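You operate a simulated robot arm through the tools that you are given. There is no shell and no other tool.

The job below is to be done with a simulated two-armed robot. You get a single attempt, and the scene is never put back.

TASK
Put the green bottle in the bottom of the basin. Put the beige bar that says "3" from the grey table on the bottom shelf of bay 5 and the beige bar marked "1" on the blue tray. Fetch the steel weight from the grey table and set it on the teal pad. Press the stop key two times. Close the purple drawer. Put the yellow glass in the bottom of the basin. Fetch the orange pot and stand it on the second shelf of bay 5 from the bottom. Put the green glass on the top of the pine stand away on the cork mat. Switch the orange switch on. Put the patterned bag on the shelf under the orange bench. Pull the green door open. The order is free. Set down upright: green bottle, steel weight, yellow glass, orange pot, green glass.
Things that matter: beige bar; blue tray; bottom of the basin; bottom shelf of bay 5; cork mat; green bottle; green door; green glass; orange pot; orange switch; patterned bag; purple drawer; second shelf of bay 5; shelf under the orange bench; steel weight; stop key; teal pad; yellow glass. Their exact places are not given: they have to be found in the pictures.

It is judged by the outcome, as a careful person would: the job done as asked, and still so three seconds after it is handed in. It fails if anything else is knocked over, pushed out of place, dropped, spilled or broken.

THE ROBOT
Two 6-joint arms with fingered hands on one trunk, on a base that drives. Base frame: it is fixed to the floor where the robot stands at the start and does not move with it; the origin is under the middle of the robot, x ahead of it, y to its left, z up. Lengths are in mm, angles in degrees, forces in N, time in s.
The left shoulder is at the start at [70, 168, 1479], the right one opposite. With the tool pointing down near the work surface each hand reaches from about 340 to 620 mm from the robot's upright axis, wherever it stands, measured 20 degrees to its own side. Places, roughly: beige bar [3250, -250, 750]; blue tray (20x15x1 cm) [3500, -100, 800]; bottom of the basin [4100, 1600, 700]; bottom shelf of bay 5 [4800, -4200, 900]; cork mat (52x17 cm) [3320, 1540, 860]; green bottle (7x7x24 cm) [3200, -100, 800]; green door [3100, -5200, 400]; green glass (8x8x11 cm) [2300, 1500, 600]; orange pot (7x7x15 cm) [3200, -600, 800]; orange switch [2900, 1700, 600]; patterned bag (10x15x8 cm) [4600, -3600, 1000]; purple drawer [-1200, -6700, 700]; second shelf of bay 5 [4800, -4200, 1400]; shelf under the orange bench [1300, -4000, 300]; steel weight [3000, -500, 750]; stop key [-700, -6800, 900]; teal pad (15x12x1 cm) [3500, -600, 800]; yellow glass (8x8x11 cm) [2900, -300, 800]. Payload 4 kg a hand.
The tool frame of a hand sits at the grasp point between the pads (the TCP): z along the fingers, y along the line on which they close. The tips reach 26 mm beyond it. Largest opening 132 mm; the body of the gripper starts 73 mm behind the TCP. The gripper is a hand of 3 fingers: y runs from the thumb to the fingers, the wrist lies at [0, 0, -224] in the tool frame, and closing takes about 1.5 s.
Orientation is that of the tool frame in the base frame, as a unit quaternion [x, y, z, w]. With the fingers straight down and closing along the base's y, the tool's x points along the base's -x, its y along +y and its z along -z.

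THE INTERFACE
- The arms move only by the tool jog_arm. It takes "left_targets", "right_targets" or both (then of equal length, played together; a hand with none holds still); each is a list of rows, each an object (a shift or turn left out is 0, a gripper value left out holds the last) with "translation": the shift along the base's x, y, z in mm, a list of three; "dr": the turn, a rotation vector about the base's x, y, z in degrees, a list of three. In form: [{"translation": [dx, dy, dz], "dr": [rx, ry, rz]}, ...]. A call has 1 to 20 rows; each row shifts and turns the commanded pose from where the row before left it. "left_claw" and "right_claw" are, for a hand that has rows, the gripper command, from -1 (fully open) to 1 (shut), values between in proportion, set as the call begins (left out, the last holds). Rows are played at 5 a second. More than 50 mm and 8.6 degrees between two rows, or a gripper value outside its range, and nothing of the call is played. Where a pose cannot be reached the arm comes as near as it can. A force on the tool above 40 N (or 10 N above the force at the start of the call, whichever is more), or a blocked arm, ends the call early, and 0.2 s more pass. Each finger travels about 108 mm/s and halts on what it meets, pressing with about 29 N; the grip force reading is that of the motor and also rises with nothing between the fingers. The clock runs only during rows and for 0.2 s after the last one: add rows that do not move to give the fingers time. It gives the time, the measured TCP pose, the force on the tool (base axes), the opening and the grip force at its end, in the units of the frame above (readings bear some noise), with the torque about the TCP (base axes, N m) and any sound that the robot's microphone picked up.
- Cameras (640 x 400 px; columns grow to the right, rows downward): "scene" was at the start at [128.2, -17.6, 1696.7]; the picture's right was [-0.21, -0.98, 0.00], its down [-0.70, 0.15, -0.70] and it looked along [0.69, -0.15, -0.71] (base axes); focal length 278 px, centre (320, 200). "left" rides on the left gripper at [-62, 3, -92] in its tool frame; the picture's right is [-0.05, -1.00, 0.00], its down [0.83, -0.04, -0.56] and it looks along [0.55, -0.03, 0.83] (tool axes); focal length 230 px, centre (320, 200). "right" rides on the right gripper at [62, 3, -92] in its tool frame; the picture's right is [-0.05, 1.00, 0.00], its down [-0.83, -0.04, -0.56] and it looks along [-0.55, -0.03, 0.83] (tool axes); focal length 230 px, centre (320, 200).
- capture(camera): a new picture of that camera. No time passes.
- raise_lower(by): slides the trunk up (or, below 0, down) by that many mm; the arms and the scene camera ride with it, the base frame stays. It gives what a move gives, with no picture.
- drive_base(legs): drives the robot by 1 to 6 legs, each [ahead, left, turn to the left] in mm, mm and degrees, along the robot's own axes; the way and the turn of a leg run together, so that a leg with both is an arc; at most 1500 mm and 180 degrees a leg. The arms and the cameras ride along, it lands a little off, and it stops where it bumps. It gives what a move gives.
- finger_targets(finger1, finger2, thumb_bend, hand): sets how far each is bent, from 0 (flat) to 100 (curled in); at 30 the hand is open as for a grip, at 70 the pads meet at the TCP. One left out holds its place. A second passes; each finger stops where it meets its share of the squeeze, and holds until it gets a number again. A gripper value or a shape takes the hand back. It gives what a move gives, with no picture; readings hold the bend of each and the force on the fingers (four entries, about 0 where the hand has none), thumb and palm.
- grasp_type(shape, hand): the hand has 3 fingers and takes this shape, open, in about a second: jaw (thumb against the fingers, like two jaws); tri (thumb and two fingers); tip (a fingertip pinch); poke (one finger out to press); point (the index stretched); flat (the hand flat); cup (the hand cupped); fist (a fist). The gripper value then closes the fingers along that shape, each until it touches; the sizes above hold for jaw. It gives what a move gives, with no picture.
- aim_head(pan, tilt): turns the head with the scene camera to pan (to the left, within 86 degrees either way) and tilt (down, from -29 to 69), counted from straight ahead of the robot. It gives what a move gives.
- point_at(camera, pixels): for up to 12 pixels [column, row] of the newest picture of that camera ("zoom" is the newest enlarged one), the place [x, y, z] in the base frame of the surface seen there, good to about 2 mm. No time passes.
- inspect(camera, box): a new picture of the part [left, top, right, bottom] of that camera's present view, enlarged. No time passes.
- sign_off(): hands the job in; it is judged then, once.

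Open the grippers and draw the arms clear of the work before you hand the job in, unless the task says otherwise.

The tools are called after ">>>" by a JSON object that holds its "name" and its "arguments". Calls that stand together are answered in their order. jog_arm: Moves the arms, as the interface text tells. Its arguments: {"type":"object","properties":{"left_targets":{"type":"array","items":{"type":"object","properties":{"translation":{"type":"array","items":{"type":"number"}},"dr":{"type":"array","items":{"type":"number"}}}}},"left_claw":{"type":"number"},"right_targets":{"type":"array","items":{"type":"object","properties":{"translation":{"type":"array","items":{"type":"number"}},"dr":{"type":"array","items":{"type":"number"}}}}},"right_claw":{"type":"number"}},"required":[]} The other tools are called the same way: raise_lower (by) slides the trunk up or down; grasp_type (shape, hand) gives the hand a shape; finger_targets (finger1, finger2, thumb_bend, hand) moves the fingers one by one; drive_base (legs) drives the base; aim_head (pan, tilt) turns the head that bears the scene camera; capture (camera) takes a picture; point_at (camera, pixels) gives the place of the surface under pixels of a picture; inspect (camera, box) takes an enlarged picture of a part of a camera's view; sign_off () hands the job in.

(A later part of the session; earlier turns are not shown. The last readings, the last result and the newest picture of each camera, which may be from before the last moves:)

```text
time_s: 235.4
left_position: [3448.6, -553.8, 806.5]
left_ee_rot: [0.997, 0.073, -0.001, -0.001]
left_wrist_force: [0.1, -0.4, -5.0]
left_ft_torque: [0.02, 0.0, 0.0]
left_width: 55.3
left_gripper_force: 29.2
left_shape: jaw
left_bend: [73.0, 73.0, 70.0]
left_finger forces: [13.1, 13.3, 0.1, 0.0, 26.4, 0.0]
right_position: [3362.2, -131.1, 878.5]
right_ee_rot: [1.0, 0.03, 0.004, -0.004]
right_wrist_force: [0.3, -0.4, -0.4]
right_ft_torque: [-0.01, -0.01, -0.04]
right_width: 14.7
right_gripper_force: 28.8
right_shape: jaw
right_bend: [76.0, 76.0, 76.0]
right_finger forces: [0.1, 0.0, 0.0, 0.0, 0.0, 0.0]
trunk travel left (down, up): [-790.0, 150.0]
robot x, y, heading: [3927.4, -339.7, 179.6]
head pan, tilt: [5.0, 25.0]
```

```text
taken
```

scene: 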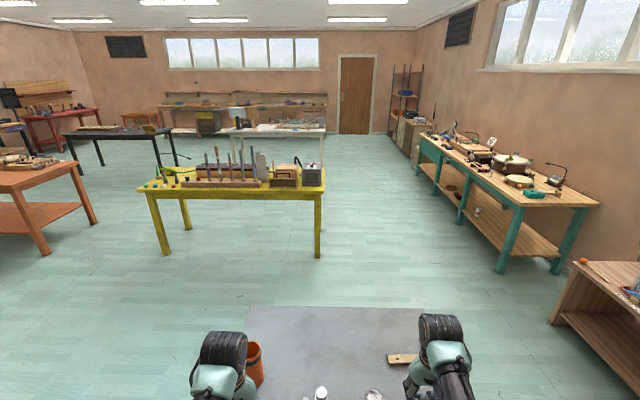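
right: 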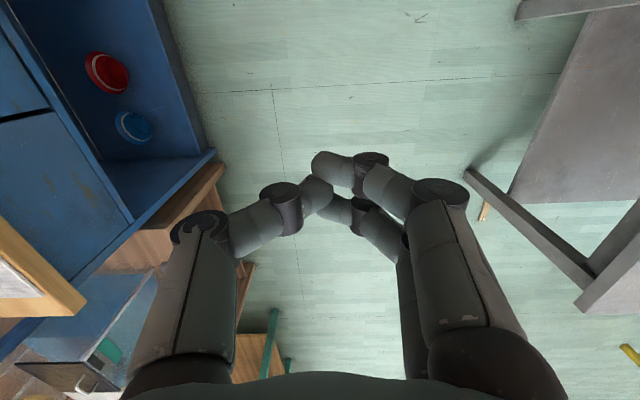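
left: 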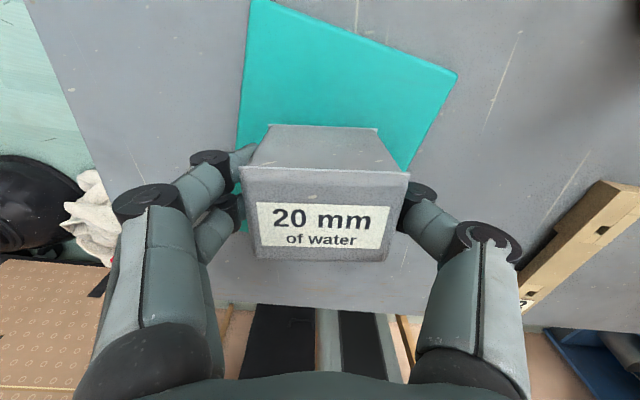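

I check the pad's edges around the block from this closer view before setting it down.

>>> {"name": "point_at", "arguments": {"camera": "left", "pixels": [[453, 75], [412, 160], [243, 228], [258, 8], [300, 90], [405, 178], [240, 200]]}}

>>> {"name": "inspect", "arguments": {"camera": "left", "box": [200, 100, 440, 280]}}

```text
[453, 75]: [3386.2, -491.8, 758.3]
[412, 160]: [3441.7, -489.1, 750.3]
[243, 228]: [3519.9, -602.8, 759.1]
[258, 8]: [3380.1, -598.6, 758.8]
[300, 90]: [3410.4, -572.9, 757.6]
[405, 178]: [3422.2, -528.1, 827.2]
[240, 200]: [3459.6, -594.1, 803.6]
```

```text
2.22 times, centred on (320, 190) of left
```

zoom: 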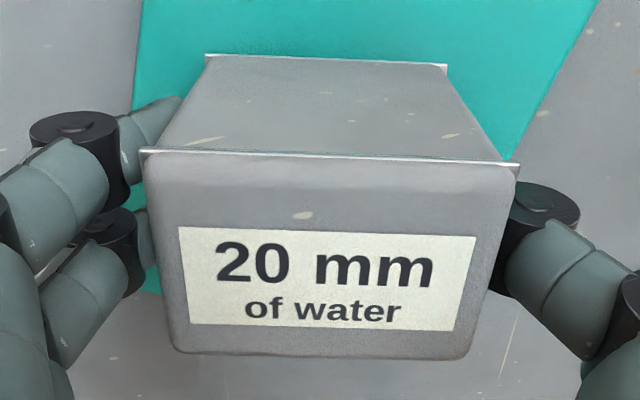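

Pad spans x 3380–3522, y −602..−493; the block fits well inside. I lower it in small steps until it rests.

>>> {"name": "jog_arm", "arguments": {"left_targets": [{"translation": [2, 3, -2]}, {"translation": [0, 0, -2]}, {"translation": [0, 0, -1.5]}, {}]}}

```text
time_s: 236.4
left_position: [3450.8, -550.0, 802.8]
left_ee_rot: [0.997, 0.073, 0.0, -0.002]
left_wrist_force: [0.6, 1.2, -2.4]
left_ft_torque: [-0.03, 0.0, 0.01]
left_width: 55.1
left_gripper_force: 28.8
left_shape: jaw
left_bend: [73.0, 73.0, 70.0]
left_finger forces: [13.0, 13.1, 0.0, 0.0, 26.8, 0.1]
right_position: [3361.1, -131.4, 877.4]
right_ee_rot: [1.0, 0.03, 0.003, -0.005]
right_wrist_force: [0.1, -0.5, 0.1]
right_ft_torque: [-0.03, 0.0, -0.03]
right_width: 14.7
right_gripper_force: 28.6
right_shape: jaw
right_bend: [76.0, 76.0, 76.0]
right_finger forces: [0.0, 0.0, 0.0, 0.1, 0.0, 0.0]
trunk travel left (down, up): [-790.0, 150.0]
robot x, y, heading: [3926.1, -344.1, 179.4]
head pan, tilt: [5.0, 25.0]
```

Load is easing (−2.4 N): contact. One more millimetre, then release.

>>> {"name": "jog_arm", "arguments": {"left_targets": [{"translation": [0, 0, -1]}, {"translation": [0, 0, -0.5]}, {}]}}

>>> {"name": "jog_arm", "arguments": {"left_targets": [{}, {}, {}, {}, {}, {}], "left_claw": -0.6}}

>>> {"name": "capture", "arguments": {"camera": "left"}}

```text
time_s: 237.2
left_position: [3452.0, -552.4, 801.9]
left_ee_rot: [0.997, 0.072, -0.002, -0.001]
left_wrist_force: [1.6, -0.2, 3.7]
left_ft_torque: [-0.01, 0.01, 0.01]
left_width: 55.2
left_gripper_force: 28.9
left_shape: jaw
left_bend: [73.0, 73.0, 70.0]
left_finger forces: [13.3, 13.5, 0.0, 0.1, 27.3, 0.1]
right_position: [3362.7, -130.0, 877.2]
right_ee_rot: [1.0, 0.03, 0.004, -0.003]
right_wrist_force: [-0.7, 0.6, 0.1]
right_ft_torque: [0.0, -0.01, -0.01]
right_width: 14.7
right_gripper_force: 29.0
right_shape: jaw
right_bend: [76.0, 76.0, 76.0]
right_finger forces: [0.0, 0.0, 0.0, 0.1, 0.0, 0.1]
trunk travel left (down, up): [-790.0, 150.0]
robot x, y, heading: [3927.5, -340.1, 179.7]
head pan, tilt: [5.0, 25.0]
```

```text
time_s: 238.6
left_position: [3452.1, -551.8, 801.0]
left_ee_rot: [0.997, 0.072, -0.002, -0.001]
left_wrist_force: [-0.4, 0.3, -0.2]
left_ft_torque: [-0.01, 0.01, 0.01]
left_width: 105.3
left_gripper_force: 0.1
left_shape: jaw
left_bend: [59.0, 59.0, 56.0]
left_finger forces: [0.1, 0.0, 0.0, 0.0, 0.0, 0.0]
right_position: [3361.4, -131.2, 878.2]
right_ee_rot: [1.0, 0.03, 0.004, -0.004]
right_wrist_force: [-0.8, -0.1, -0.4]
right_ft_torque: [-0.01, -0.01, 0.0]
right_width: 14.4
right_gripper_force: 28.6
right_shape: jaw
right_bend: [76.0, 76.0, 76.0]
right_finger forces: [0.0, 0.0, 0.0, 0.1, 0.0, 0.0]
trunk travel left (down, up): [-790.0, 150.0]
robot x, y, heading: [3924.8, -342.2, 179.5]
head pan, tilt: [5.0, 25.0]
```

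```text
taken
```

left: 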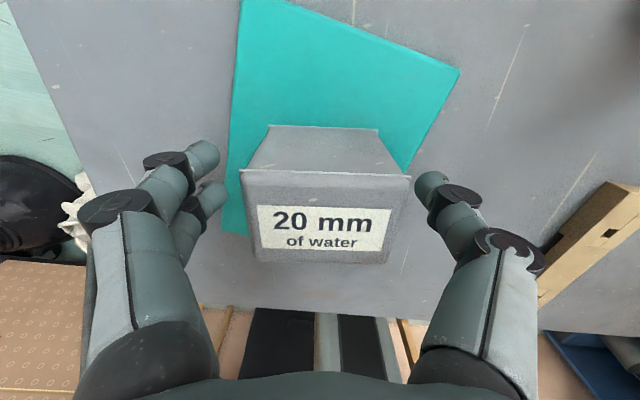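

The weight stands on the pad. I raise the left hand clear of it.

>>> {"name": "jog_arm", "arguments": {"left_targets": [{"translation": [0, 0, 20]}, {"translation": [0, 0, 30]}, {"translation": [0, 0, 30]}]}}

>>> {"name": "raise_lower", "arguments": {"by": 150}}

>>> {"name": "capture", "arguments": {"camera": "left"}}

```text
time_s: 239.4
left_position: [3450.7, -553.2, 881.3]
left_ee_rot: [0.997, 0.072, -0.002, -0.001]
left_wrist_force: [0.5, -0.8, 0.5]
left_ft_torque: [0.02, -0.02, -0.01]
left_width: 105.1
left_gripper_force: 0.0
left_shape: jaw
left_bend: [59.0, 59.0, 56.0]
left_finger forces: [0.1, 0.0, 0.1, 0.1, 0.0, 0.1]
right_position: [3361.2, -131.8, 878.9]
right_ee_rot: [0.999, 0.031, 0.003, -0.004]
right_wrist_force: [-0.3, -0.1, 0.3]
right_ft_torque: [0.0, -0.01, 0.0]
right_width: 14.6
right_gripper_force: 28.8
right_shape: jaw
right_bend: [76.0, 76.0, 76.0]
right_finger forces: [0.0, 0.0, 0.0, 0.0, 0.0, 0.0]
trunk travel left (down, up): [-790.0, 150.0]
robot x, y, heading: [3924.3, -337.5, 179.8]
head pan, tilt: [5.0, 25.0]
```

```text
time_s: 241.2
left_position: [3451.7, -553.7, 1030.1]
left_ee_rot: [0.997, 0.072, -0.001, -0.001]
left_wrist_force: [0.0, 0.4, 0.0]
left_ft_torque: [0.01, 0.0, 0.01]
left_width: 105.1
left_gripper_force: 0.2
left_shape: jaw
left_bend: [59.0, 59.0, 56.0]
left_finger forces: [0.0, 0.0, 0.0, 0.0, 0.1, 0.1]
right_position: [3362.4, -132.6, 1027.7]
right_ee_rot: [1.0, 0.03, 0.003, -0.005]
right_wrist_force: [0.6, 0.2, -0.3]
right_ft_torque: [-0.02, 0.02, 0.03]
right_width: 14.5
right_gripper_force: 28.1
right_shape: jaw
right_bend: [76.0, 76.0, 76.0]
right_finger forces: [0.1, 0.0, 0.0, 0.0, 0.1, 0.0]
trunk travel left (down, up): [-940.0, 0.0]
robot x, y, heading: [3925.2, -340.0, 179.8]
head pan, tilt: [5.0, 25.0]
```

```text
taken
```

left: 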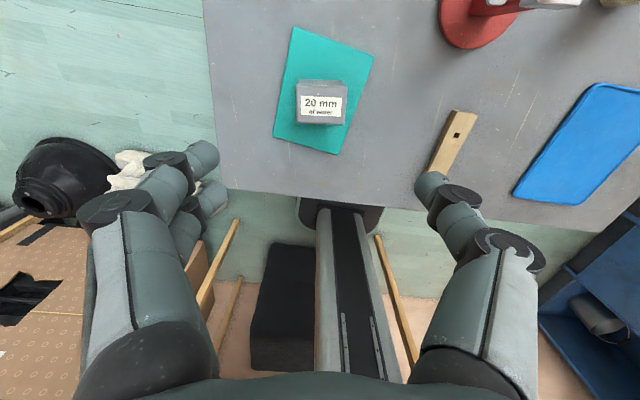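

The weight stands in the middle of the pad. Now I drive back around the left side to the front of the table to fetch bar "1" from the floor.

>>> {"name": "drive_base", "arguments": {"legs": [[0, -1000, 0], [1450, 0, 0], [290, 0, 0], [0, 0, 180], [0, -400, 0]]}}

>>> {"name": "aim_head", "arguments": {"pan": -25, "tilt": 60}}

>>> {"name": "capture", "arguments": {"camera": "scene"}}

```text
time_s: 264.1
left_position: [2675.2, 461.9, 1030.8]
left_ee_rot: [-0.071, 0.997, -0.002, 0.001]
left_wrist_force: [0.4, -0.4, 0.5]
left_ft_torque: [-0.05, -0.01, 0.02]
left_width: 105.4
left_gripper_force: 0.0
left_shape: jaw
left_bend: [59.0, 59.0, 56.0]
left_finger forces: [0.0, 0.0, 0.0, 0.1, 0.0, 0.1]
right_position: [2763.5, 40.3, 1028.3]
right_ee_rot: [-0.028, 1.0, -0.004, -0.004]
right_wrist_force: [-0.8, 0.3, 0.0]
right_ft_torque: [-0.03, 0.04, 0.02]
right_width: 14.4
right_gripper_force: 28.8
right_shape: jaw
right_bend: [76.0, 76.0, 76.0]
right_finger forces: [0.0, 0.0, 0.0, 0.1, 0.0, 0.1]
trunk travel left (down, up): [-940.0, 0.0]
robot x, y, heading: [2199.1, 250.6, -0.6]
head pan, tilt: [5.0, 25.0]
```

```text
time_s: 265.1
left_position: [2677.1, 461.4, 1030.0]
left_ee_rot: [-0.07, 0.998, 0.0, 0.001]
left_wrist_force: [0.1, 0.3, 0.3]
left_ft_torque: [-0.02, -0.01, 0.03]
left_width: 105.4
left_gripper_force: 0.0
left_shape: jaw
left_bend: [59.0, 59.0, 56.0]
left_finger forces: [0.0, 0.1, 0.0, 0.1, 0.1, 0.0]
right_position: [2763.2, 40.5, 1027.2]
right_ee_rot: [-0.028, 1.0, -0.004, -0.004]
right_wrist_force: [-0.3, 0.3, 0.1]
right_ft_torque: [0.02, -0.02, 0.0]
right_width: 14.3
right_gripper_force: 28.6
right_shape: jaw
right_bend: [76.0, 76.0, 76.0]
right_finger forces: [0.1, 0.1, 0.1, 0.0, 0.0, 0.1]
trunk travel left (down, up): [-940.0, 0.0]
robot x, y, heading: [2200.5, 252.3, -0.8]
head pan, tilt: [-25.0, 60.0]
```

```text
taken
```

scene: 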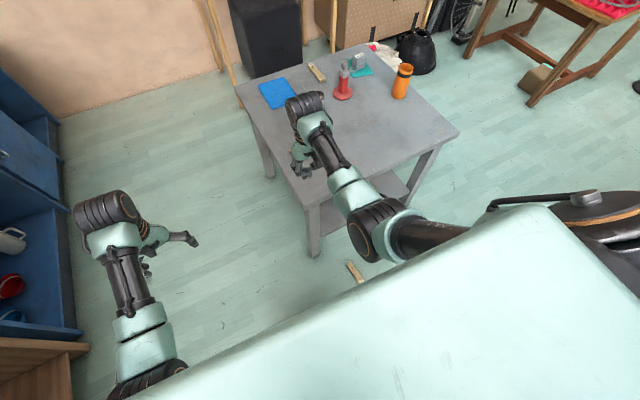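

The bar's end shows on the floor at (355,272). I measure it.

>>> {"name": "point_at", "arguments": {"camera": "scene", "pixels": [[348, 264], [352, 263], [356, 272], [360, 282], [314, 250], [325, 245]]}}

>>> {"name": "inspect", "arguments": {"camera": "scene", "box": [320, 240, 390, 300]}}

```text
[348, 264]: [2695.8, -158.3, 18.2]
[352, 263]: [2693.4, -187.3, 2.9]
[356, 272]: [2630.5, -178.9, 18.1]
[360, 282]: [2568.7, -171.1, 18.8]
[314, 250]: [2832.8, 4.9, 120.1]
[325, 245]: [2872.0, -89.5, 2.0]
```

```text
6.67 times, centred on (355, 270) of scene
```

zoom: 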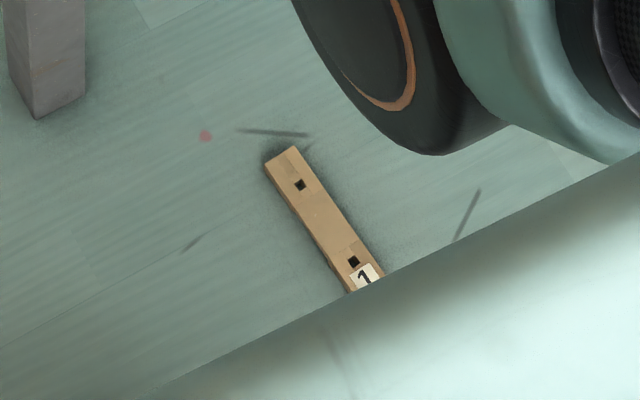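

The bar lies along x from about (2560,−175) to (2697,−162). I position the robot (back 62, right 217), pull the right hand back and pre-open it to about 50 mm.

>>> {"name": "drive_base", "arguments": {"legs": [[-62, -217, 0.8]]}}

>>> {"name": "jog_arm", "arguments": {"right_targets": [{"translation": [-25, 0, -5]}, {"translation": [-25, 0, -5]}, {"translation": [-22, 0, -5]}, {}, {}, {}], "right_claw": 0.1}}

>>> {"name": "capture", "arguments": {"camera": "right"}}

```text
time_s: 266.8
left_position: [2611.5, 257.4, 1028.6]
left_ee_rot: [-0.08, 0.997, -0.002, 0.001]
left_wrist_force: [-0.9, 0.0, -0.2]
left_ft_torque: [-0.04, 0.0, 0.0]
left_width: 105.2
left_gripper_force: 0.1
left_shape: jaw
left_bend: [59.0, 59.0, 56.0]
left_finger forces: [0.0, 0.0, 0.0, 0.1, 0.1, 0.0]
right_position: [2708.1, -161.8, 1027.6]
right_ee_rot: [-0.039, 0.999, -0.005, -0.003]
right_wrist_force: [-0.5, 0.1, 0.6]
right_ft_torque: [-0.03, 0.0, 0.01]
right_width: 14.5
right_gripper_force: 28.8
right_shape: jaw
right_bend: [76.0, 76.0, 76.0]
right_finger forces: [0.1, 0.0, 0.1, 0.1, 0.1, 0.0]
trunk travel left (down, up): [-940.0, 0.0]
robot x, y, heading: [2141.1, 33.6, 0.5]
head pan, tilt: [-25.0, 60.0]
```

```text
time_s: 268.2
left_position: [2610.0, 255.2, 1030.0]
left_ee_rot: [-0.081, 0.997, -0.002, 0.002]
left_wrist_force: [-1.1, 0.1, -0.6]
left_ft_torque: [0.01, 0.01, 0.01]
left_width: 105.6
left_gripper_force: 0.1
left_shape: jaw
left_bend: [59.0, 59.0, 56.0]
left_finger forces: [0.0, 0.0, 0.0, 0.0, 0.0, 0.0]
right_position: [2633.5, -163.8, 1012.7]
right_ee_rot: [-0.039, 0.999, -0.004, -0.003]
right_wrist_force: [-0.4, 1.0, 0.3]
right_ft_torque: [0.01, -0.01, -0.02]
right_width: 58.6
right_gripper_force: 0.1
right_shape: jaw
right_bend: [73.0, 73.0, 70.0]
right_finger forces: [0.1, 0.0, 0.1, 0.1, 0.0, 0.0]
trunk travel left (down, up): [-940.0, 0.0]
robot x, y, heading: [2140.7, 33.3, 0.3]
head pan, tilt: [-25.0, 60.0]
```

```text
taken
```

right: 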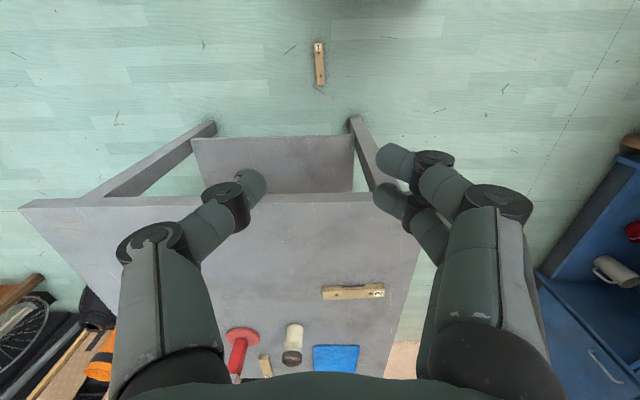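

The bar is right under the hand's axis (319,65). I lower the trunk by 800 mm and look again.

>>> {"name": "raise_lower", "arguments": {"by": -800}}

>>> {"name": "capture", "arguments": {"camera": "right"}}

```text
refused: -800 is not a number from -400 to 400
```

```text
taken
```

right: 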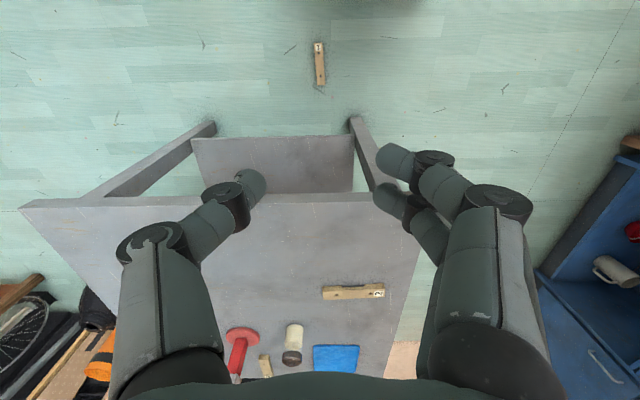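

The trunk moves at most 400 mm a call, so I lower it in two calls.

>>> {"name": "raise_lower", "arguments": {"by": -400}}

>>> {"name": "raise_lower", "arguments": {"by": -390}}

>>> {"name": "capture", "arguments": {"camera": "right"}}

```text
time_s: 272.1
left_position: [2610.8, 254.7, 630.6]
left_ee_rot: [-0.081, 0.997, -0.001, 0.001]
left_wrist_force: [0.1, -0.2, -0.3]
left_ft_torque: [-0.01, -0.01, 0.0]
left_width: 105.3
left_gripper_force: 0.2
left_shape: jaw
left_bend: [59.0, 59.0, 56.0]
left_finger forces: [0.0, 0.1, 0.1, 0.0, 0.1, 0.1]
right_position: [2634.6, -163.4, 612.6]
right_ee_rot: [-0.039, 0.999, -0.003, -0.003]
right_wrist_force: [-0.1, 0.5, 0.5]
right_ft_torque: [0.0, 0.01, 0.01]
right_width: 58.9
right_gripper_force: 0.0
right_shape: jaw
right_bend: [73.0, 73.0, 70.0]
right_finger forces: [0.0, 0.0, 0.1, 0.0, 0.0, 0.1]
trunk travel left (down, up): [-540.0, 400.0]
robot x, y, heading: [2140.2, 34.9, 0.6]
head pan, tilt: [-25.0, 60.0]
```

```text
time_s: 275.8
left_position: [2609.3, 254.8, 239.5]
left_ee_rot: [-0.08, 0.997, -0.001, 0.002]
left_wrist_force: [-0.6, 0.1, -0.8]
left_ft_torque: [0.03, -0.02, 0.02]
left_width: 105.4
left_gripper_force: 0.2
left_shape: jaw
left_bend: [59.0, 59.0, 56.0]
left_finger forces: [0.0, 0.1, 0.0, 0.0, 0.0, 0.0]
right_position: [2634.1, -164.9, 223.9]
right_ee_rot: [-0.04, 0.999, -0.004, -0.003]
right_wrist_force: [-0.1, 0.0, -0.6]
right_ft_torque: [0.0, 0.0, 0.02]
right_width: 58.8
right_gripper_force: 0.1
right_shape: jaw
right_bend: [73.0, 73.0, 70.0]
right_finger forces: [0.0, 0.0, 0.0, 0.1, 0.0, 0.1]
trunk travel left (down, up): [-150.0, 790.0]
robot x, y, heading: [2137.2, 37.9, 0.3]
head pan, tilt: [-25.0, 60.0]
```

```text
taken
```

right: 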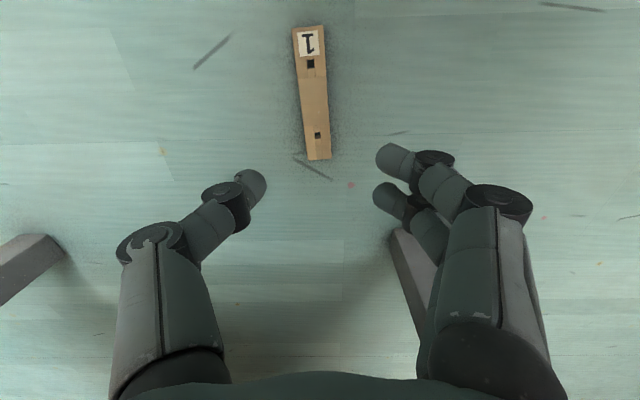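

The bar's centre is at about (2631,−172), yaw ≈8.5°. I align the hand (4° more, −3/−7 mm) and lower to z≈45.

>>> {"name": "jog_arm", "arguments": {"right_targets": [{"translation": [-3, -7, 0], "dr": [0, 0, 4]}, {"translation": [0, 0, -45]}, {"translation": [0, 0, -45]}, {"translation": [0, 0, -45]}, {"translation": [0, 0, -40]}, {}]}}

>>> {"name": "capture", "arguments": {"camera": "right"}}

```text
time_s: 277.2
left_position: [2611.3, 255.7, 240.8]
left_ee_rot: [-0.082, 0.997, -0.001, 0.001]
left_wrist_force: [0.2, 0.6, -0.6]
left_ft_torque: [-0.02, 0.0, -0.01]
left_width: 105.2
left_gripper_force: 0.2
left_shape: jaw
left_bend: [59.0, 59.0, 56.0]
left_finger forces: [0.0, 0.0, 0.1, 0.0, 0.0, 0.0]
right_position: [2633.3, -171.9, 49.7]
right_ee_rot: [-0.074, 0.997, -0.004, -0.003]
right_wrist_force: [1.3, -0.5, -0.1]
right_ft_torque: [0.03, 0.03, 0.01]
right_width: 58.8
right_gripper_force: 0.0
right_shape: jaw
right_bend: [73.0, 73.0, 70.0]
right_finger forces: [0.0, 0.0, 0.0, 0.1, 0.0, 0.0]
trunk travel left (down, up): [-150.0, 790.0]
robot x, y, heading: [2138.0, 37.9, 0.8]
head pan, tilt: [-25.0, 60.0]
```

```text
taken
```

right: 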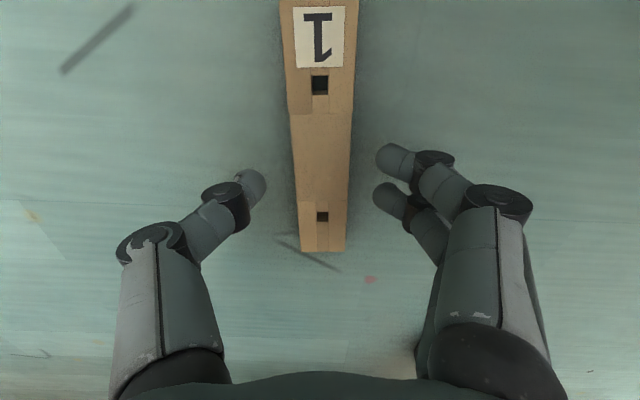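

Aligned. I measure how far the fingertips reach below the TCP at this opening.

>>> {"name": "point_at", "arguments": {"camera": "right", "pixels": [[255, 178], [262, 185], [385, 152], [380, 160], [382, 192], [320, 150], [320, 200]]}}

```text
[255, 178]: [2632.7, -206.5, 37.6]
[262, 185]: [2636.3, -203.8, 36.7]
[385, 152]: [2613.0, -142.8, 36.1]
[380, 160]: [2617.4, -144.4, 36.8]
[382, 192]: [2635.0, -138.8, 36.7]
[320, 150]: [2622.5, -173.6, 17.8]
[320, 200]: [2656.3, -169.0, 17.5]
```

Fingertips sit about 13–20 mm below the TCP. I lower 24 mm so their ends are at the bar's mid-height, then close.

>>> {"name": "jog_arm", "arguments": {"right_targets": [{"translation": [0, 0, -12]}, {"translation": [0, 0, -8]}, {"translation": [0, 0, -4]}, {}]}}

>>> {"name": "jog_arm", "arguments": {"right_targets": [{}, {}, {}, {}, {}, {}], "right_claw": 1}}

>>> {"name": "capture", "arguments": {"camera": "right"}}

```text
time_s: 278.2
left_position: [2609.7, 254.1, 242.3]
left_ee_rot: [-0.081, 0.997, -0.001, 0.003]
left_wrist_force: [0.3, 0.4, -0.2]
left_ft_torque: [0.03, 0.02, 0.01]
left_width: 105.3
left_gripper_force: 0.1
left_shape: jaw
left_bend: [59.0, 59.0, 56.0]
left_finger forces: [0.0, 0.1, 0.0, 0.0, 0.1, 0.0]
right_position: [2632.1, -170.2, 25.8]
right_ee_rot: [-0.073, 0.997, -0.004, -0.003]
right_wrist_force: [-9.4, -0.5, 23.1]
right_ft_torque: [0.79, 0.35, 0.36]
right_width: 59.3
right_gripper_force: 0.0
right_shape: jaw
right_bend: [74.0, 75.0, 70.0]
right_finger forces: [10.4, 11.5, 0.1, 0.0, 0.6, 0.0]
trunk travel left (down, up): [-150.0, 790.0]
robot x, y, heading: [2139.2, 35.7, 0.7]
head pan, tilt: [-25.0, 60.0]
```

```text
time_s: 279.6
left_position: [2610.5, 255.1, 241.1]
left_ee_rot: [-0.081, 0.997, -0.001, 0.003]
left_wrist_force: [-0.1, -0.4, 0.1]
left_ft_torque: [0.0, -0.02, -0.01]
left_width: 105.3
left_gripper_force: 0.1
left_shape: jaw
left_bend: [59.0, 59.0, 56.0]
left_finger forces: [0.1, 0.0, 0.0, 0.0, 0.0, 0.0]
right_position: [2634.8, -169.3, 26.7]
right_ee_rot: [-0.075, 0.997, -0.003, -0.001]
right_wrist_force: [3.4, 12.9, 18.1]
right_ft_torque: [0.87, -0.04, -0.13]
right_width: 35.5
right_gripper_force: 29.1
right_shape: jaw
right_bend: [75.0, 75.0, 73.0]
right_finger forces: [19.1, 19.4, 0.1, 0.0, 19.6, 0.0]
trunk travel left (down, up): [-150.0, 790.0]
robot x, y, heading: [2138.0, 35.4, 0.3]
head pan, tilt: [-25.0, 60.0]
```

```text
taken
```

right: 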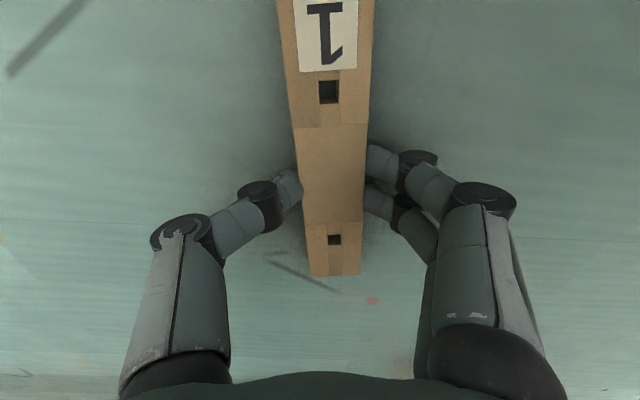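

The tips touched the floor (18–23 N) and now hold the bar low on its sides. I lift slowly and check the grip.

>>> {"name": "jog_arm", "arguments": {"right_targets": [{"translation": [0, 0, 2]}, {"translation": [0, 0, 3]}, {"translation": [0, 0, 10]}, {"translation": [0, 0, 20]}, {}]}}

>>> {"name": "capture", "arguments": {"camera": "right"}}

```text
time_s: 280.8
left_position: [2609.5, 253.3, 240.0]
left_ee_rot: [-0.081, 0.997, -0.001, 0.001]
left_wrist_force: [-0.4, -0.2, 0.4]
left_ft_torque: [0.0, 0.0, -0.02]
left_width: 105.4
left_gripper_force: 0.2
left_shape: jaw
left_bend: [59.0, 59.0, 56.0]
left_finger forces: [0.0, 0.1, 0.0, 0.1, 0.0, 0.1]
right_position: [2630.5, -172.4, 60.4]
right_ee_rot: [-0.074, 0.997, -0.004, -0.004]
right_wrist_force: [0.4, 0.5, -1.3]
right_ft_torque: [-0.05, -0.01, -0.02]
right_width: 32.1
right_gripper_force: 28.6
right_shape: jaw
right_bend: [74.0, 74.0, 72.0]
right_finger forces: [12.7, 12.7, 0.0, 0.1, 25.5, 0.0]
trunk travel left (down, up): [-150.0, 790.0]
robot x, y, heading: [2142.5, 33.5, 0.7]
head pan, tilt: [-25.0, 60.0]
```

```text
taken
```

right: 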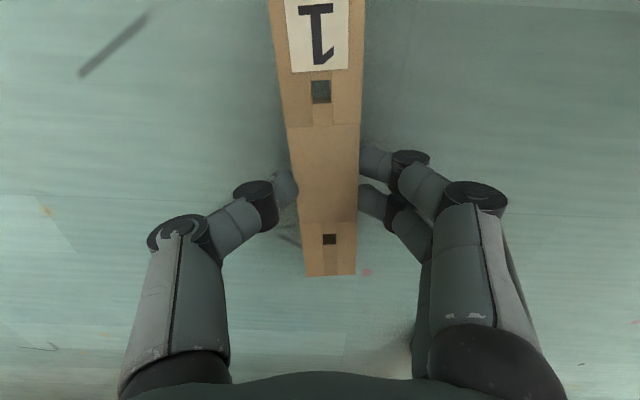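

The grip is balanced (12.7+12.7 vs 25.5 N, width 32). I raise the trunk in two stages while watching the grip.

>>> {"name": "raise_lower", "arguments": {"by": 400}}

>>> {"name": "raise_lower", "arguments": {"by": 390}}

>>> {"name": "capture", "arguments": {"camera": "right"}}

```text
time_s: 284.6
left_position: [2610.4, 254.3, 640.8]
left_ee_rot: [-0.081, 0.997, -0.001, 0.0]
left_wrist_force: [-0.8, 0.4, 1.0]
left_ft_torque: [0.0, -0.01, -0.02]
left_width: 105.5
left_gripper_force: 0.1
left_shape: jaw
left_bend: [59.0, 59.0, 56.0]
left_finger forces: [0.0, 0.0, 0.0, 0.0, 0.0, 0.1]
right_position: [2630.2, -171.9, 459.8]
right_ee_rot: [-0.074, 0.997, -0.004, -0.003]
right_wrist_force: [0.2, 0.4, -1.7]
right_ft_torque: [-0.01, -0.01, 0.0]
right_width: 32.6
right_gripper_force: 29.2
right_shape: jaw
right_bend: [74.0, 74.0, 72.0]
right_finger forces: [12.7, 12.8, 0.0, 0.0, 25.6, 0.0]
trunk travel left (down, up): [-550.0, 390.0]
robot x, y, heading: [2138.2, 33.3, 0.4]
head pan, tilt: [-25.0, 60.0]
```

```text
time_s: 288.4
left_position: [2610.6, 254.3, 1030.5]
left_ee_rot: [-0.08, 0.997, 0.0, 0.001]
left_wrist_force: [1.0, -0.1, -0.5]
left_ft_torque: [0.01, 0.03, 0.03]
left_width: 105.3
left_gripper_force: 0.1
left_shape: jaw
left_bend: [59.0, 59.0, 56.0]
left_finger forces: [0.0, 0.1, 0.0, 0.0, 0.0, 0.0]
right_position: [2632.1, -171.6, 849.9]
right_ee_rot: [-0.074, 0.997, -0.004, -0.003]
right_wrist_force: [-0.4, -0.9, -2.3]
right_ft_torque: [0.04, 0.0, 0.01]
right_width: 32.2
right_gripper_force: 28.5
right_shape: jaw
right_bend: [74.0, 74.0, 72.0]
right_finger forces: [12.6, 12.9, 0.0, 0.0, 25.5, 0.0]
trunk travel left (down, up): [-940.0, 0.0]
robot x, y, heading: [2140.3, 32.1, 0.4]
head pan, tilt: [-25.0, 60.0]
```

```text
taken
```

right: 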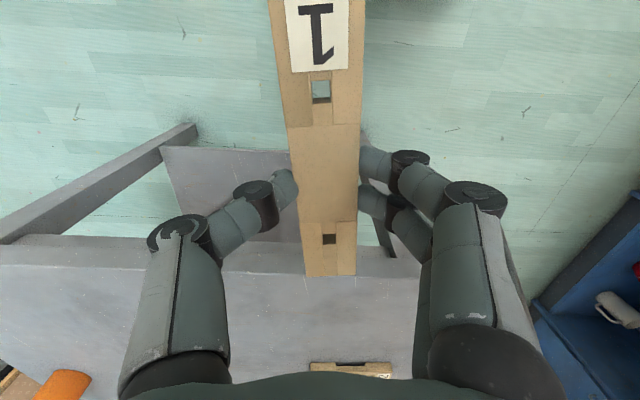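

Stable. I raise the right hand 140 mm more, then drive round the left side again in checked stages.

>>> {"name": "jog_arm", "arguments": {"right_targets": [{"translation": [0, 0, 35]}, {"translation": [0, 0, 35]}, {"translation": [0, 0, 35]}, {"translation": [0, 0, 35]}]}}

>>> {"name": "drive_base", "arguments": {"legs": [[0, 625, 0]]}}

>>> {"name": "drive_base", "arguments": {"legs": [[1450, 0, 0], [310, 0, 0]]}}

```text
time_s: 289.4
left_position: [2610.0, 255.9, 1031.0]
left_ee_rot: [-0.081, 0.997, -0.001, 0.001]
left_wrist_force: [0.0, -0.3, -1.3]
left_ft_torque: [-0.02, -0.02, 0.0]
left_width: 105.3
left_gripper_force: 0.0
left_shape: jaw
left_bend: [59.0, 59.0, 56.0]
left_finger forces: [0.1, 0.1, 0.1, 0.1, 0.1, 0.1]
right_position: [2632.7, -170.7, 991.3]
right_ee_rot: [-0.075, 0.997, -0.003, -0.004]
right_wrist_force: [-0.1, -0.4, -2.1]
right_ft_torque: [0.01, -0.04, 0.02]
right_width: 32.2
right_gripper_force: 29.2
right_shape: jaw
right_bend: [74.0, 74.0, 72.0]
right_finger forces: [12.5, 12.9, 0.0, 0.0, 25.5, 0.0]
trunk travel left (down, up): [-940.0, 0.0]
robot x, y, heading: [2138.4, 33.9, 0.4]
head pan, tilt: [-25.0, 60.0]
```

```text
time_s: 292.9
left_position: [2603.1, 878.5, 1030.3]
left_ee_rot: [-0.084, 0.996, 0.0, 0.002]
left_wrist_force: [-0.3, -0.3, -0.3]
left_ft_torque: [0.0, 0.03, 0.01]
left_width: 105.4
left_gripper_force: 0.1
left_shape: jaw
left_bend: [59.0, 59.0, 56.0]
left_finger forces: [0.1, 0.0, 0.0, 0.1, 0.1, 0.0]
right_position: [2626.7, 452.7, 990.1]
right_ee_rot: [-0.076, 0.997, -0.003, -0.004]
right_wrist_force: [-0.3, -0.6, -1.0]
right_ft_torque: [0.01, -0.03, 0.0]
right_width: 32.1
right_gripper_force: 29.1
right_shape: jaw
right_bend: [74.0, 74.0, 72.0]
right_finger forces: [12.7, 12.9, 0.1, 0.0, 25.5, 0.0]
trunk travel left (down, up): [-940.0, 0.0]
robot x, y, heading: [2130.0, 658.3, 0.8]
head pan, tilt: [-25.0, 60.0]
```

```text
time_s: 301.8
left_position: [4368.5, 913.9, 1031.3]
left_ee_rot: [-0.087, 0.996, -0.001, 0.003]
left_wrist_force: [0.0, 0.0, -0.1]
left_ft_torque: [-0.01, 0.03, 0.0]
left_width: 105.5
left_gripper_force: 0.1
left_shape: jaw
left_bend: [59.0, 59.0, 56.0]
left_finger forces: [0.0, 0.0, 0.0, 0.0, 0.1, 0.0]
right_position: [4395.7, 486.7, 991.6]
right_ee_rot: [-0.08, 0.997, -0.003, -0.002]
right_wrist_force: [-0.2, -0.3, -1.6]
right_ft_torque: [0.0, -0.02, 0.0]
right_width: 32.1
right_gripper_force: 29.0
right_shape: jaw
right_bend: [74.0, 74.0, 72.0]
right_finger forces: [12.7, 12.9, 0.0, 0.0, 25.5, 0.0]
trunk travel left (down, up): [-940.0, 0.0]
robot x, y, heading: [3902.7, 688.5, 1.3]
head pan, tilt: [-25.0, 60.0]
```

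The grip holds. I turn round (178.7°) and side-step left behind the table until the right hand is over the blue tray.

>>> {"name": "drive_base", "arguments": {"legs": [[0, 0, 178.7]]}}

>>> {"name": "drive_base", "arguments": {"legs": [[0, 975, 0]]}}

>>> {"name": "capture", "arguments": {"camera": "right"}}

```text
time_s: 309.5
left_position: [3428.5, 471.7, 1030.1]
left_ee_rot: [0.997, 0.077, -0.001, 0.0]
left_wrist_force: [0.5, -0.1, 0.6]
left_ft_torque: [0.01, -0.01, -0.01]
left_width: 105.4
left_gripper_force: 0.1
left_shape: jaw
left_bend: [59.0, 59.0, 56.0]
left_finger forces: [0.0, 0.1, 0.1, 0.0, 0.0, 0.0]
right_position: [3410.3, 897.3, 991.2]
right_ee_rot: [0.998, 0.07, 0.003, -0.003]
right_wrist_force: [0.1, 0.3, -2.4]
right_ft_torque: [0.02, 0.0, -0.01]
right_width: 32.0
right_gripper_force: 29.1
right_shape: jaw
right_bend: [74.0, 74.0, 72.0]
right_finger forces: [12.4, 12.6, 0.0, 0.0, 25.0, 0.0]
trunk travel left (down, up): [-940.0, 0.0]
robot x, y, heading: [3899.1, 689.9, 180.1]
head pan, tilt: [-25.0, 60.0]
```

```text
time_s: 314.5
left_position: [3418.3, -480.1, 1030.5]
left_ee_rot: [0.998, 0.069, 0.0, 0.0]
left_wrist_force: [0.2, -1.3, -0.7]
left_ft_torque: [0.03, 0.01, -0.01]
left_width: 105.5
left_gripper_force: 0.0
left_shape: jaw
left_bend: [59.0, 59.0, 56.0]
left_finger forces: [0.1, 0.1, 0.1, 0.1, 0.0, 0.0]
right_position: [3406.3, -52.8, 989.3]
right_ee_rot: [0.998, 0.063, 0.003, -0.003]
right_wrist_force: [-0.9, -0.1, -2.5]
right_ft_torque: [-0.01, 0.02, -0.01]
right_width: 31.9
right_gripper_force: 29.0
right_shape: jaw
right_bend: [74.0, 74.0, 72.0]
right_finger forces: [12.4, 12.5, 0.0, 0.1, 25.0, 0.1]
trunk travel left (down, up): [-940.0, 0.0]
robot x, y, heading: [3895.6, -270.3, 179.2]
head pan, tilt: [-25.0, 60.0]
```

```text
taken
```

right: 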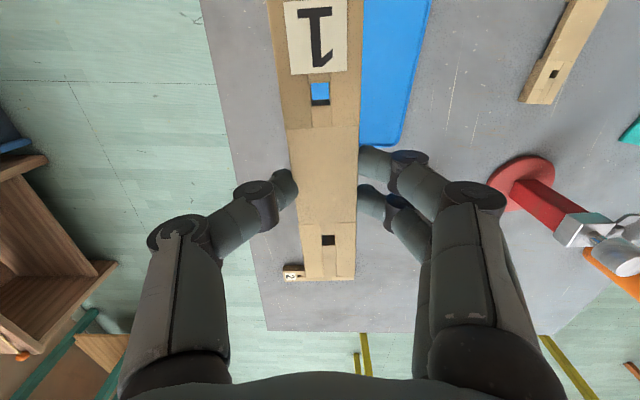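

I measure the tray's visible edges from here to place the bar precisely on it.

>>> {"name": "point_at", "arguments": {"camera": "right", "pixels": [[402, 143], [415, 80], [428, 5], [370, 144], [368, 60], [395, 100], [330, 270], [290, 110], [320, 130]]}}

>>> {"name": "capture", "arguments": {"camera": "left"}}

```text
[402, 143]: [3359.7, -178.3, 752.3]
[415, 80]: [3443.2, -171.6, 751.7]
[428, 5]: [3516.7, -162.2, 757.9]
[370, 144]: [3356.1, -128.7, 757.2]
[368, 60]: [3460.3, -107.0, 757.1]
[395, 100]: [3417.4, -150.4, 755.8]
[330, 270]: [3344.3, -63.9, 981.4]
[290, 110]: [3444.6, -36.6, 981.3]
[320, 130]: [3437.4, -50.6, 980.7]
```

```text
taken
```

left: 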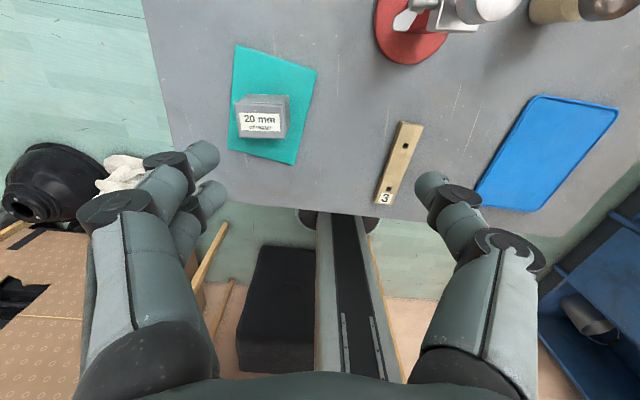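

The left view shows the whole tray: corners near (540,97), (616,110), (530,209), (480,193). I measure them.

>>> {"name": "point_at", "arguments": {"camera": "left", "pixels": [[542, 100], [613, 112], [529, 207], [482, 192], [545, 155], [400, 130], [385, 200]]}}

```text
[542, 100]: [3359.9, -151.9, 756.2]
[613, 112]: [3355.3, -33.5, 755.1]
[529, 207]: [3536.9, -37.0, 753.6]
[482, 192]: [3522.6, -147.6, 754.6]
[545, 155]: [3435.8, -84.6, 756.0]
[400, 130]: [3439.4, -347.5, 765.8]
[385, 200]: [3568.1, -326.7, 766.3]
```

Tray: x 3353–3537, y −160..−28, centre ≈ (3446,−93), practically axis-parallel. I shift the base (back 40, left 33) so the hand comes over its centre at a comfortable reach.

>>> {"name": "drive_base", "arguments": {"legs": [[-40, 35, 0.5]]}}

>>> {"name": "raise_lower", "arguments": {"by": -150}}

>>> {"name": "jog_arm", "arguments": {"right_targets": [{"translation": [0, 0, -10], "dr": [0, 0, -4]}, {"translation": [0, 0, -10], "dr": [0, 0, -4]}, {}]}}

>>> {"name": "capture", "arguments": {"camera": "right"}}

```text
time_s: 315.5
left_position: [3453.4, -514.5, 1029.4]
left_ee_rot: [0.997, 0.073, 0.0, 0.002]
left_wrist_force: [-0.8, 0.4, 0.0]
left_ft_torque: [-0.02, -0.04, 0.0]
left_width: 105.3
left_gripper_force: 0.1
left_shape: jaw
left_bend: [59.0, 59.0, 56.0]
left_finger forces: [0.0, 0.0, 0.0, 0.1, 0.1, 0.0]
right_position: [3439.2, -86.7, 986.7]
right_ee_rot: [0.998, 0.065, 0.006, -0.001]
right_wrist_force: [-0.9, 1.8, -1.1]
right_ft_torque: [-0.04, -0.07, 0.0]
right_width: 31.9
right_gripper_force: 29.0
right_shape: jaw
right_bend: [74.0, 74.0, 72.0]
right_finger forces: [12.4, 12.7, 0.1, 0.0, 25.1, 0.1]
trunk travel left (down, up): [-940.0, 0.0]
robot x, y, heading: [3932.8, -306.7, 179.6]
head pan, tilt: [-25.0, 60.0]
```

```text
time_s: 317.2
left_position: [3459.0, -518.4, 881.1]
left_ee_rot: [0.997, 0.072, -0.002, -0.001]
left_wrist_force: [0.2, -0.2, -0.3]
left_ft_torque: [0.01, -0.02, -0.01]
left_width: 105.6
left_gripper_force: 0.0
left_shape: jaw
left_bend: [59.0, 59.0, 56.0]
left_finger forces: [0.0, 0.1, 0.1, 0.0, 0.1, 0.1]
right_position: [3443.9, -90.9, 840.6]
right_ee_rot: [0.998, 0.065, 0.003, -0.004]
right_wrist_force: [-0.9, -0.1, -1.9]
right_ft_torque: [0.0, 0.02, 0.03]
right_width: 31.8
right_gripper_force: 29.0
right_shape: jaw
right_bend: [74.0, 74.0, 72.0]
right_finger forces: [12.4, 12.6, 0.1, 0.0, 25.0, 0.1]
trunk travel left (down, up): [-790.0, 150.0]
robot x, y, heading: [3934.8, -304.0, 179.6]
head pan, tilt: [-25.0, 60.0]
```

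```text
time_s: 318.0
left_position: [3458.9, -519.3, 879.4]
left_ee_rot: [0.997, 0.072, -0.002, 0.0]
left_wrist_force: [-1.1, -0.4, 0.1]
left_ft_torque: [0.02, 0.03, -0.03]
left_width: 105.4
left_gripper_force: 0.0
left_shape: jaw
left_bend: [59.0, 59.0, 56.0]
left_finger forces: [0.1, 0.0, 0.0, 0.0, 0.1, 0.0]
right_position: [3445.7, -91.7, 821.2]
right_ee_rot: [1.0, -0.005, 0.003, -0.005]
right_wrist_force: [0.1, 1.0, -2.8]
right_ft_torque: [0.0, -0.01, 0.03]
right_width: 32.2
right_gripper_force: 29.4
right_shape: jaw
right_bend: [74.0, 74.0, 72.0]
right_finger forces: [12.4, 12.7, 0.0, 0.0, 24.9, 0.0]
trunk travel left (down, up): [-790.0, 150.0]
robot x, y, heading: [3935.8, -306.7, 179.7]
head pan, tilt: [-25.0, 60.0]
```

```text
taken
```

right: 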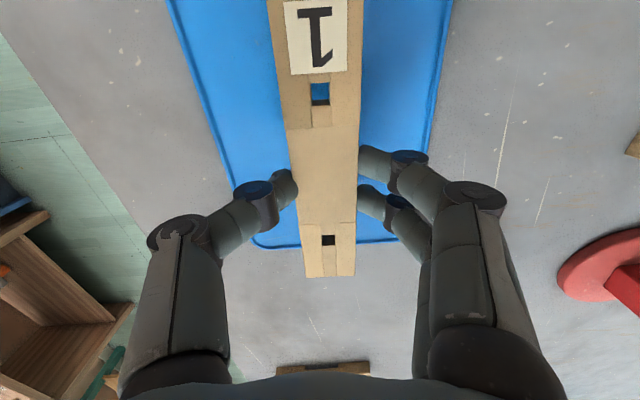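

The bar hangs over the tray, its centre about 6 mm nearer to me than the TCP. I shift −7 mm in x and lower to just above the tray.

>>> {"name": "jog_arm", "arguments": {"right_targets": [{"translation": [-7, -1, -12]}, {"translation": [0, 0, -12]}, {"translation": [0, 0, -9]}, {}]}}

>>> {"name": "jog_arm", "arguments": {"right_targets": [{"translation": [0, 0, -2]}, {"translation": [0, 0, -2]}, {}]}}

```text
time_s: 319.0
left_position: [3458.9, -519.3, 879.0]
left_ee_rot: [0.997, 0.072, -0.002, 0.0]
left_wrist_force: [0.2, -0.9, -0.3]
left_ft_torque: [-0.02, -0.02, 0.01]
left_width: 105.6
left_gripper_force: 0.0
left_shape: jaw
left_bend: [59.0, 59.0, 56.0]
left_finger forces: [0.0, 0.1, 0.0, 0.0, 0.0, 0.0]
right_position: [3437.8, -92.7, 787.8]
right_ee_rot: [1.0, -0.004, 0.004, -0.005]
right_wrist_force: [0.3, 0.4, -2.5]
right_ft_torque: [-0.03, 0.03, -0.04]
right_width: 31.8
right_gripper_force: 28.8
right_shape: jaw
right_bend: [74.0, 74.0, 72.0]
right_finger forces: [12.4, 12.6, 0.0, 0.1, 25.0, 0.1]
trunk travel left (down, up): [-790.0, 150.0]
robot x, y, heading: [3934.5, -307.3, 179.3]
head pan, tilt: [-25.0, 60.0]
```

```text
time_s: 319.8
left_position: [3459.0, -518.7, 880.0]
left_ee_rot: [0.997, 0.072, -0.002, -0.001]
left_wrist_force: [0.0, 0.2, 0.9]
left_ft_torque: [0.0, -0.04, -0.02]
left_width: 105.3
left_gripper_force: 0.0
left_shape: jaw
left_bend: [59.0, 59.0, 56.0]
left_finger forces: [0.0, 0.1, 0.0, 0.1, 0.0, 0.0]
right_position: [3436.6, -93.0, 783.8]
right_ee_rot: [1.0, -0.005, 0.004, -0.004]
right_wrist_force: [-0.6, -0.5, -1.9]
right_ft_torque: [0.0, 0.0, -0.02]
right_width: 31.9
right_gripper_force: 29.1
right_shape: jaw
right_bend: [74.0, 74.0, 72.0]
right_finger forces: [12.5, 12.6, 0.1, 0.0, 25.1, 0.1]
trunk travel left (down, up): [-790.0, 150.0]
robot x, y, heading: [3936.9, -304.4, 179.5]
head pan, tilt: [-25.0, 60.0]
```

No contact yet at z 784; I continue in 1 mm steps.

>>> {"name": "jog_arm", "arguments": {"right_targets": [{"translation": [0, 0, -1]}, {"translation": [0, 0, -1]}, {"translation": [0, 0, -1]}, {}]}}

>>> {"name": "inspect", "arguments": {"camera": "right", "box": [180, 120, 480, 320]}}

```text
time_s: 320.8
left_position: [3460.4, -518.7, 880.7]
left_ee_rot: [0.997, 0.072, -0.002, -0.001]
left_wrist_force: [0.4, 0.7, 0.5]
left_ft_torque: [0.0, 0.0, 0.02]
left_width: 105.3
left_gripper_force: 0.0
left_shape: jaw
left_bend: [59.0, 59.0, 56.0]
left_finger forces: [0.0, 0.1, 0.0, 0.1, 0.0, 0.1]
right_position: [3437.4, -93.3, 782.8]
right_ee_rot: [1.0, -0.004, 0.003, -0.004]
right_wrist_force: [0.5, -0.3, 10.2]
right_ft_torque: [-0.24, 0.0, 0.04]
right_width: 32.0
right_gripper_force: 29.0
right_shape: jaw
right_bend: [74.0, 74.0, 72.0]
right_finger forces: [15.3, 17.0, 0.1, 0.0, 25.8, 0.0]
trunk travel left (down, up): [-790.0, 150.0]
robot x, y, heading: [3930.1, -303.9, 179.6]
head pan, tilt: [-25.0, 60.0]
```

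```text
2.00 times, centred on (330, 220) of right
```

zoom: 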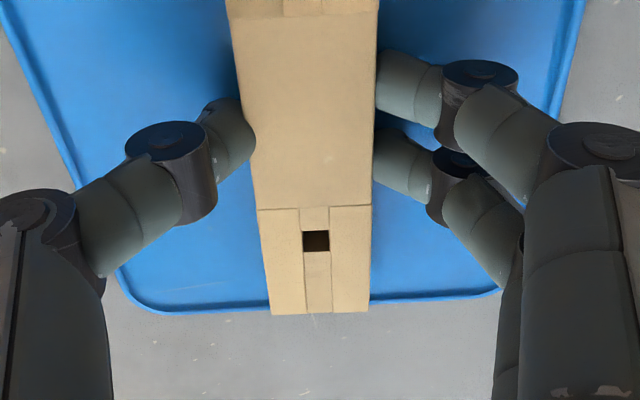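

Contact (10 N), with the bar's end about 13 mm inside the tray's rim. I open the hand gently.

>>> {"name": "jog_arm", "arguments": {"right_targets": [{"translation": [0, 0, 1]}, {}, {}, {}], "right_claw": 0.2}}

>>> {"name": "capture", "arguments": {"camera": "right"}}

```text
time_s: 321.8
left_position: [3459.8, -517.3, 881.6]
left_ee_rot: [0.997, 0.073, -0.001, 0.0]
left_wrist_force: [-0.9, 0.3, -0.3]
left_ft_torque: [-0.03, 0.0, 0.01]
left_width: 105.5
left_gripper_force: 0.2
left_shape: jaw
left_bend: [59.0, 59.0, 56.0]
left_finger forces: [0.0, 0.0, 0.0, 0.0, 0.1, 0.0]
right_position: [3437.3, -93.0, 782.1]
right_ee_rot: [1.0, -0.004, 0.005, -0.004]
right_wrist_force: [0.1, 2.7, 7.5]
right_ft_torque: [-0.14, 0.06, -0.05]
right_width: 49.9
right_gripper_force: 0.0
right_shape: jaw
right_bend: [75.0, 75.0, 70.0]
right_finger forces: [3.2, 3.9, 0.0, 0.0, 0.1, 0.0]
trunk travel left (down, up): [-790.0, 150.0]
robot x, y, heading: [3935.0, -306.0, 179.4]
head pan, tilt: [-25.0, 60.0]
```

```text
taken
```

right: 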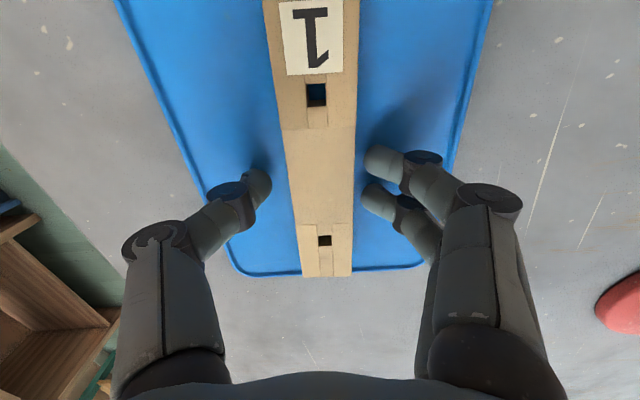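

Released. I raise the right hand straight up and check the bar on the tray.

>>> {"name": "jog_arm", "arguments": {"right_targets": [{"translation": [0, 0, 10]}, {"translation": [0, 0, 25]}, {"translation": [0, 0, 30]}]}}

>>> {"name": "capture", "arguments": {"camera": "right"}}

>>> {"name": "point_at", "arguments": {"camera": "right", "pixels": [[285, 20], [330, 60], [320, 120], [300, 130], [330, 170]]}}

```text
time_s: 322.6
left_position: [3458.8, -518.7, 881.7]
left_ee_rot: [0.997, 0.073, -0.002, -0.001]
left_wrist_force: [0.6, 0.0, -0.4]
left_ft_torque: [0.03, -0.01, 0.0]
left_width: 105.4
left_gripper_force: 0.0
left_shape: jaw
left_bend: [59.0, 59.0, 56.0]
left_finger forces: [0.0, 0.1, 0.0, 0.1, 0.0, 0.0]
right_position: [3437.7, -93.2, 845.6]
right_ee_rot: [1.0, -0.004, 0.004, -0.004]
right_wrist_force: [0.5, -0.8, -0.2]
right_ft_torque: [0.01, -0.02, 0.0]
right_width: 52.2
right_gripper_force: 0.0
right_shape: jaw
right_bend: [73.0, 73.0, 70.0]
right_finger forces: [0.0, 0.0, 0.1, 0.0, 0.0, 0.0]
trunk travel left (down, up): [-790.0, 150.0]
robot x, y, heading: [3930.4, -305.3, 179.5]
head pan, tilt: [-25.0, 60.0]
```

```text
taken
```

right: 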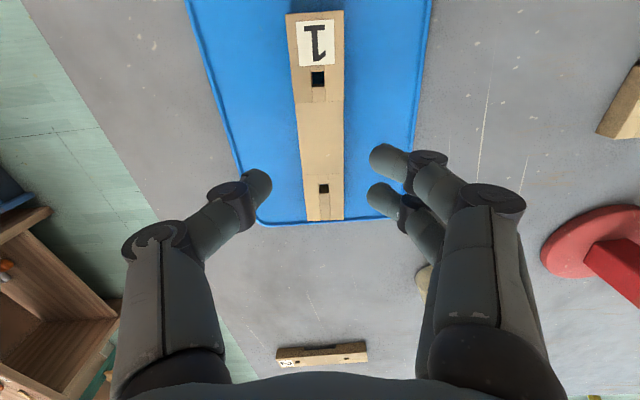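

```text
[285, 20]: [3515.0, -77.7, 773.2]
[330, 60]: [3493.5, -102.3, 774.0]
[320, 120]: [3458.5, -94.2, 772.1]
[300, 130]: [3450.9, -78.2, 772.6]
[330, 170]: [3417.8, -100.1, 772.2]
```

Bar "1" lies on the tray (top z 772). Next bar "3": I raise the trunk 100 mm, then move back 50 and left 234 mm so the right hand is above bar "3".

>>> {"name": "raise_lower", "arguments": {"by": 100}}

>>> {"name": "drive_base", "arguments": {"legs": [[-50, 234, 0.5]]}}

>>> {"name": "capture", "arguments": {"camera": "right"}}

```text
time_s: 323.9
left_position: [3458.9, -518.1, 979.9]
left_ee_rot: [0.997, 0.072, -0.001, -0.001]
left_wrist_force: [-0.1, -0.2, 0.2]
left_ft_torque: [-0.02, -0.01, 0.02]
left_width: 105.5
left_gripper_force: 0.0
left_shape: jaw
left_bend: [59.0, 59.0, 56.0]
left_finger forces: [0.0, 0.0, 0.1, 0.1, 0.1, 0.0]
right_position: [3437.2, -92.0, 945.3]
right_ee_rot: [1.0, -0.005, 0.003, -0.005]
right_wrist_force: [-0.1, -0.6, -0.1]
right_ft_torque: [-0.02, -0.03, -0.01]
right_width: 52.4
right_gripper_force: 0.0
right_shape: jaw
right_bend: [73.0, 73.0, 70.0]
right_finger forces: [0.0, 0.1, 0.1, 0.0, 0.0, 0.1]
trunk travel left (down, up): [-890.0, 50.0]
robot x, y, heading: [3933.1, -306.3, 179.6]
head pan, tilt: [-25.0, 60.0]
```

```text
time_s: 325.7
left_position: [3509.7, -756.4, 981.1]
left_ee_rot: [0.997, 0.078, -0.002, -0.001]
left_wrist_force: [-0.5, -0.3, 0.4]
left_ft_torque: [0.0, -0.03, 0.05]
left_width: 105.4
left_gripper_force: 0.0
left_shape: jaw
left_bend: [59.0, 59.0, 56.0]
left_finger forces: [0.0, 0.1, 0.0, 0.0, 0.1, 0.1]
right_position: [3483.4, -330.9, 945.1]
right_ee_rot: [1.0, 0.001, 0.003, -0.004]
right_wrist_force: [-0.8, 0.1, 0.8]
right_ft_torque: [-0.02, 0.03, -0.03]
right_width: 52.3
right_gripper_force: 0.0
right_shape: jaw
right_bend: [73.0, 73.0, 70.0]
right_finger forces: [0.1, 0.0, 0.0, 0.1, 0.0, 0.0]
trunk travel left (down, up): [-890.0, 50.0]
robot x, y, heading: [3984.9, -536.0, -180.0]
head pan, tilt: [-25.0, 60.0]
```

```text
taken
```

right: 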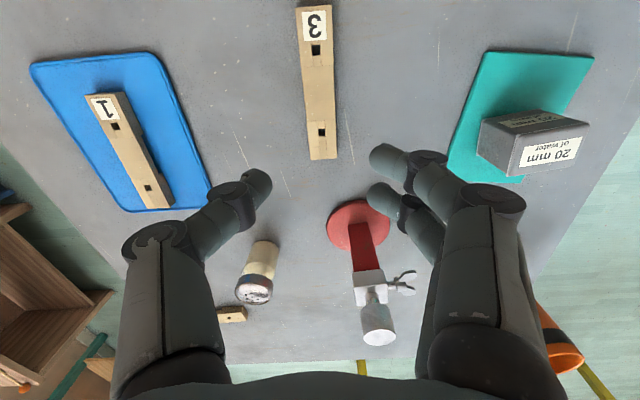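

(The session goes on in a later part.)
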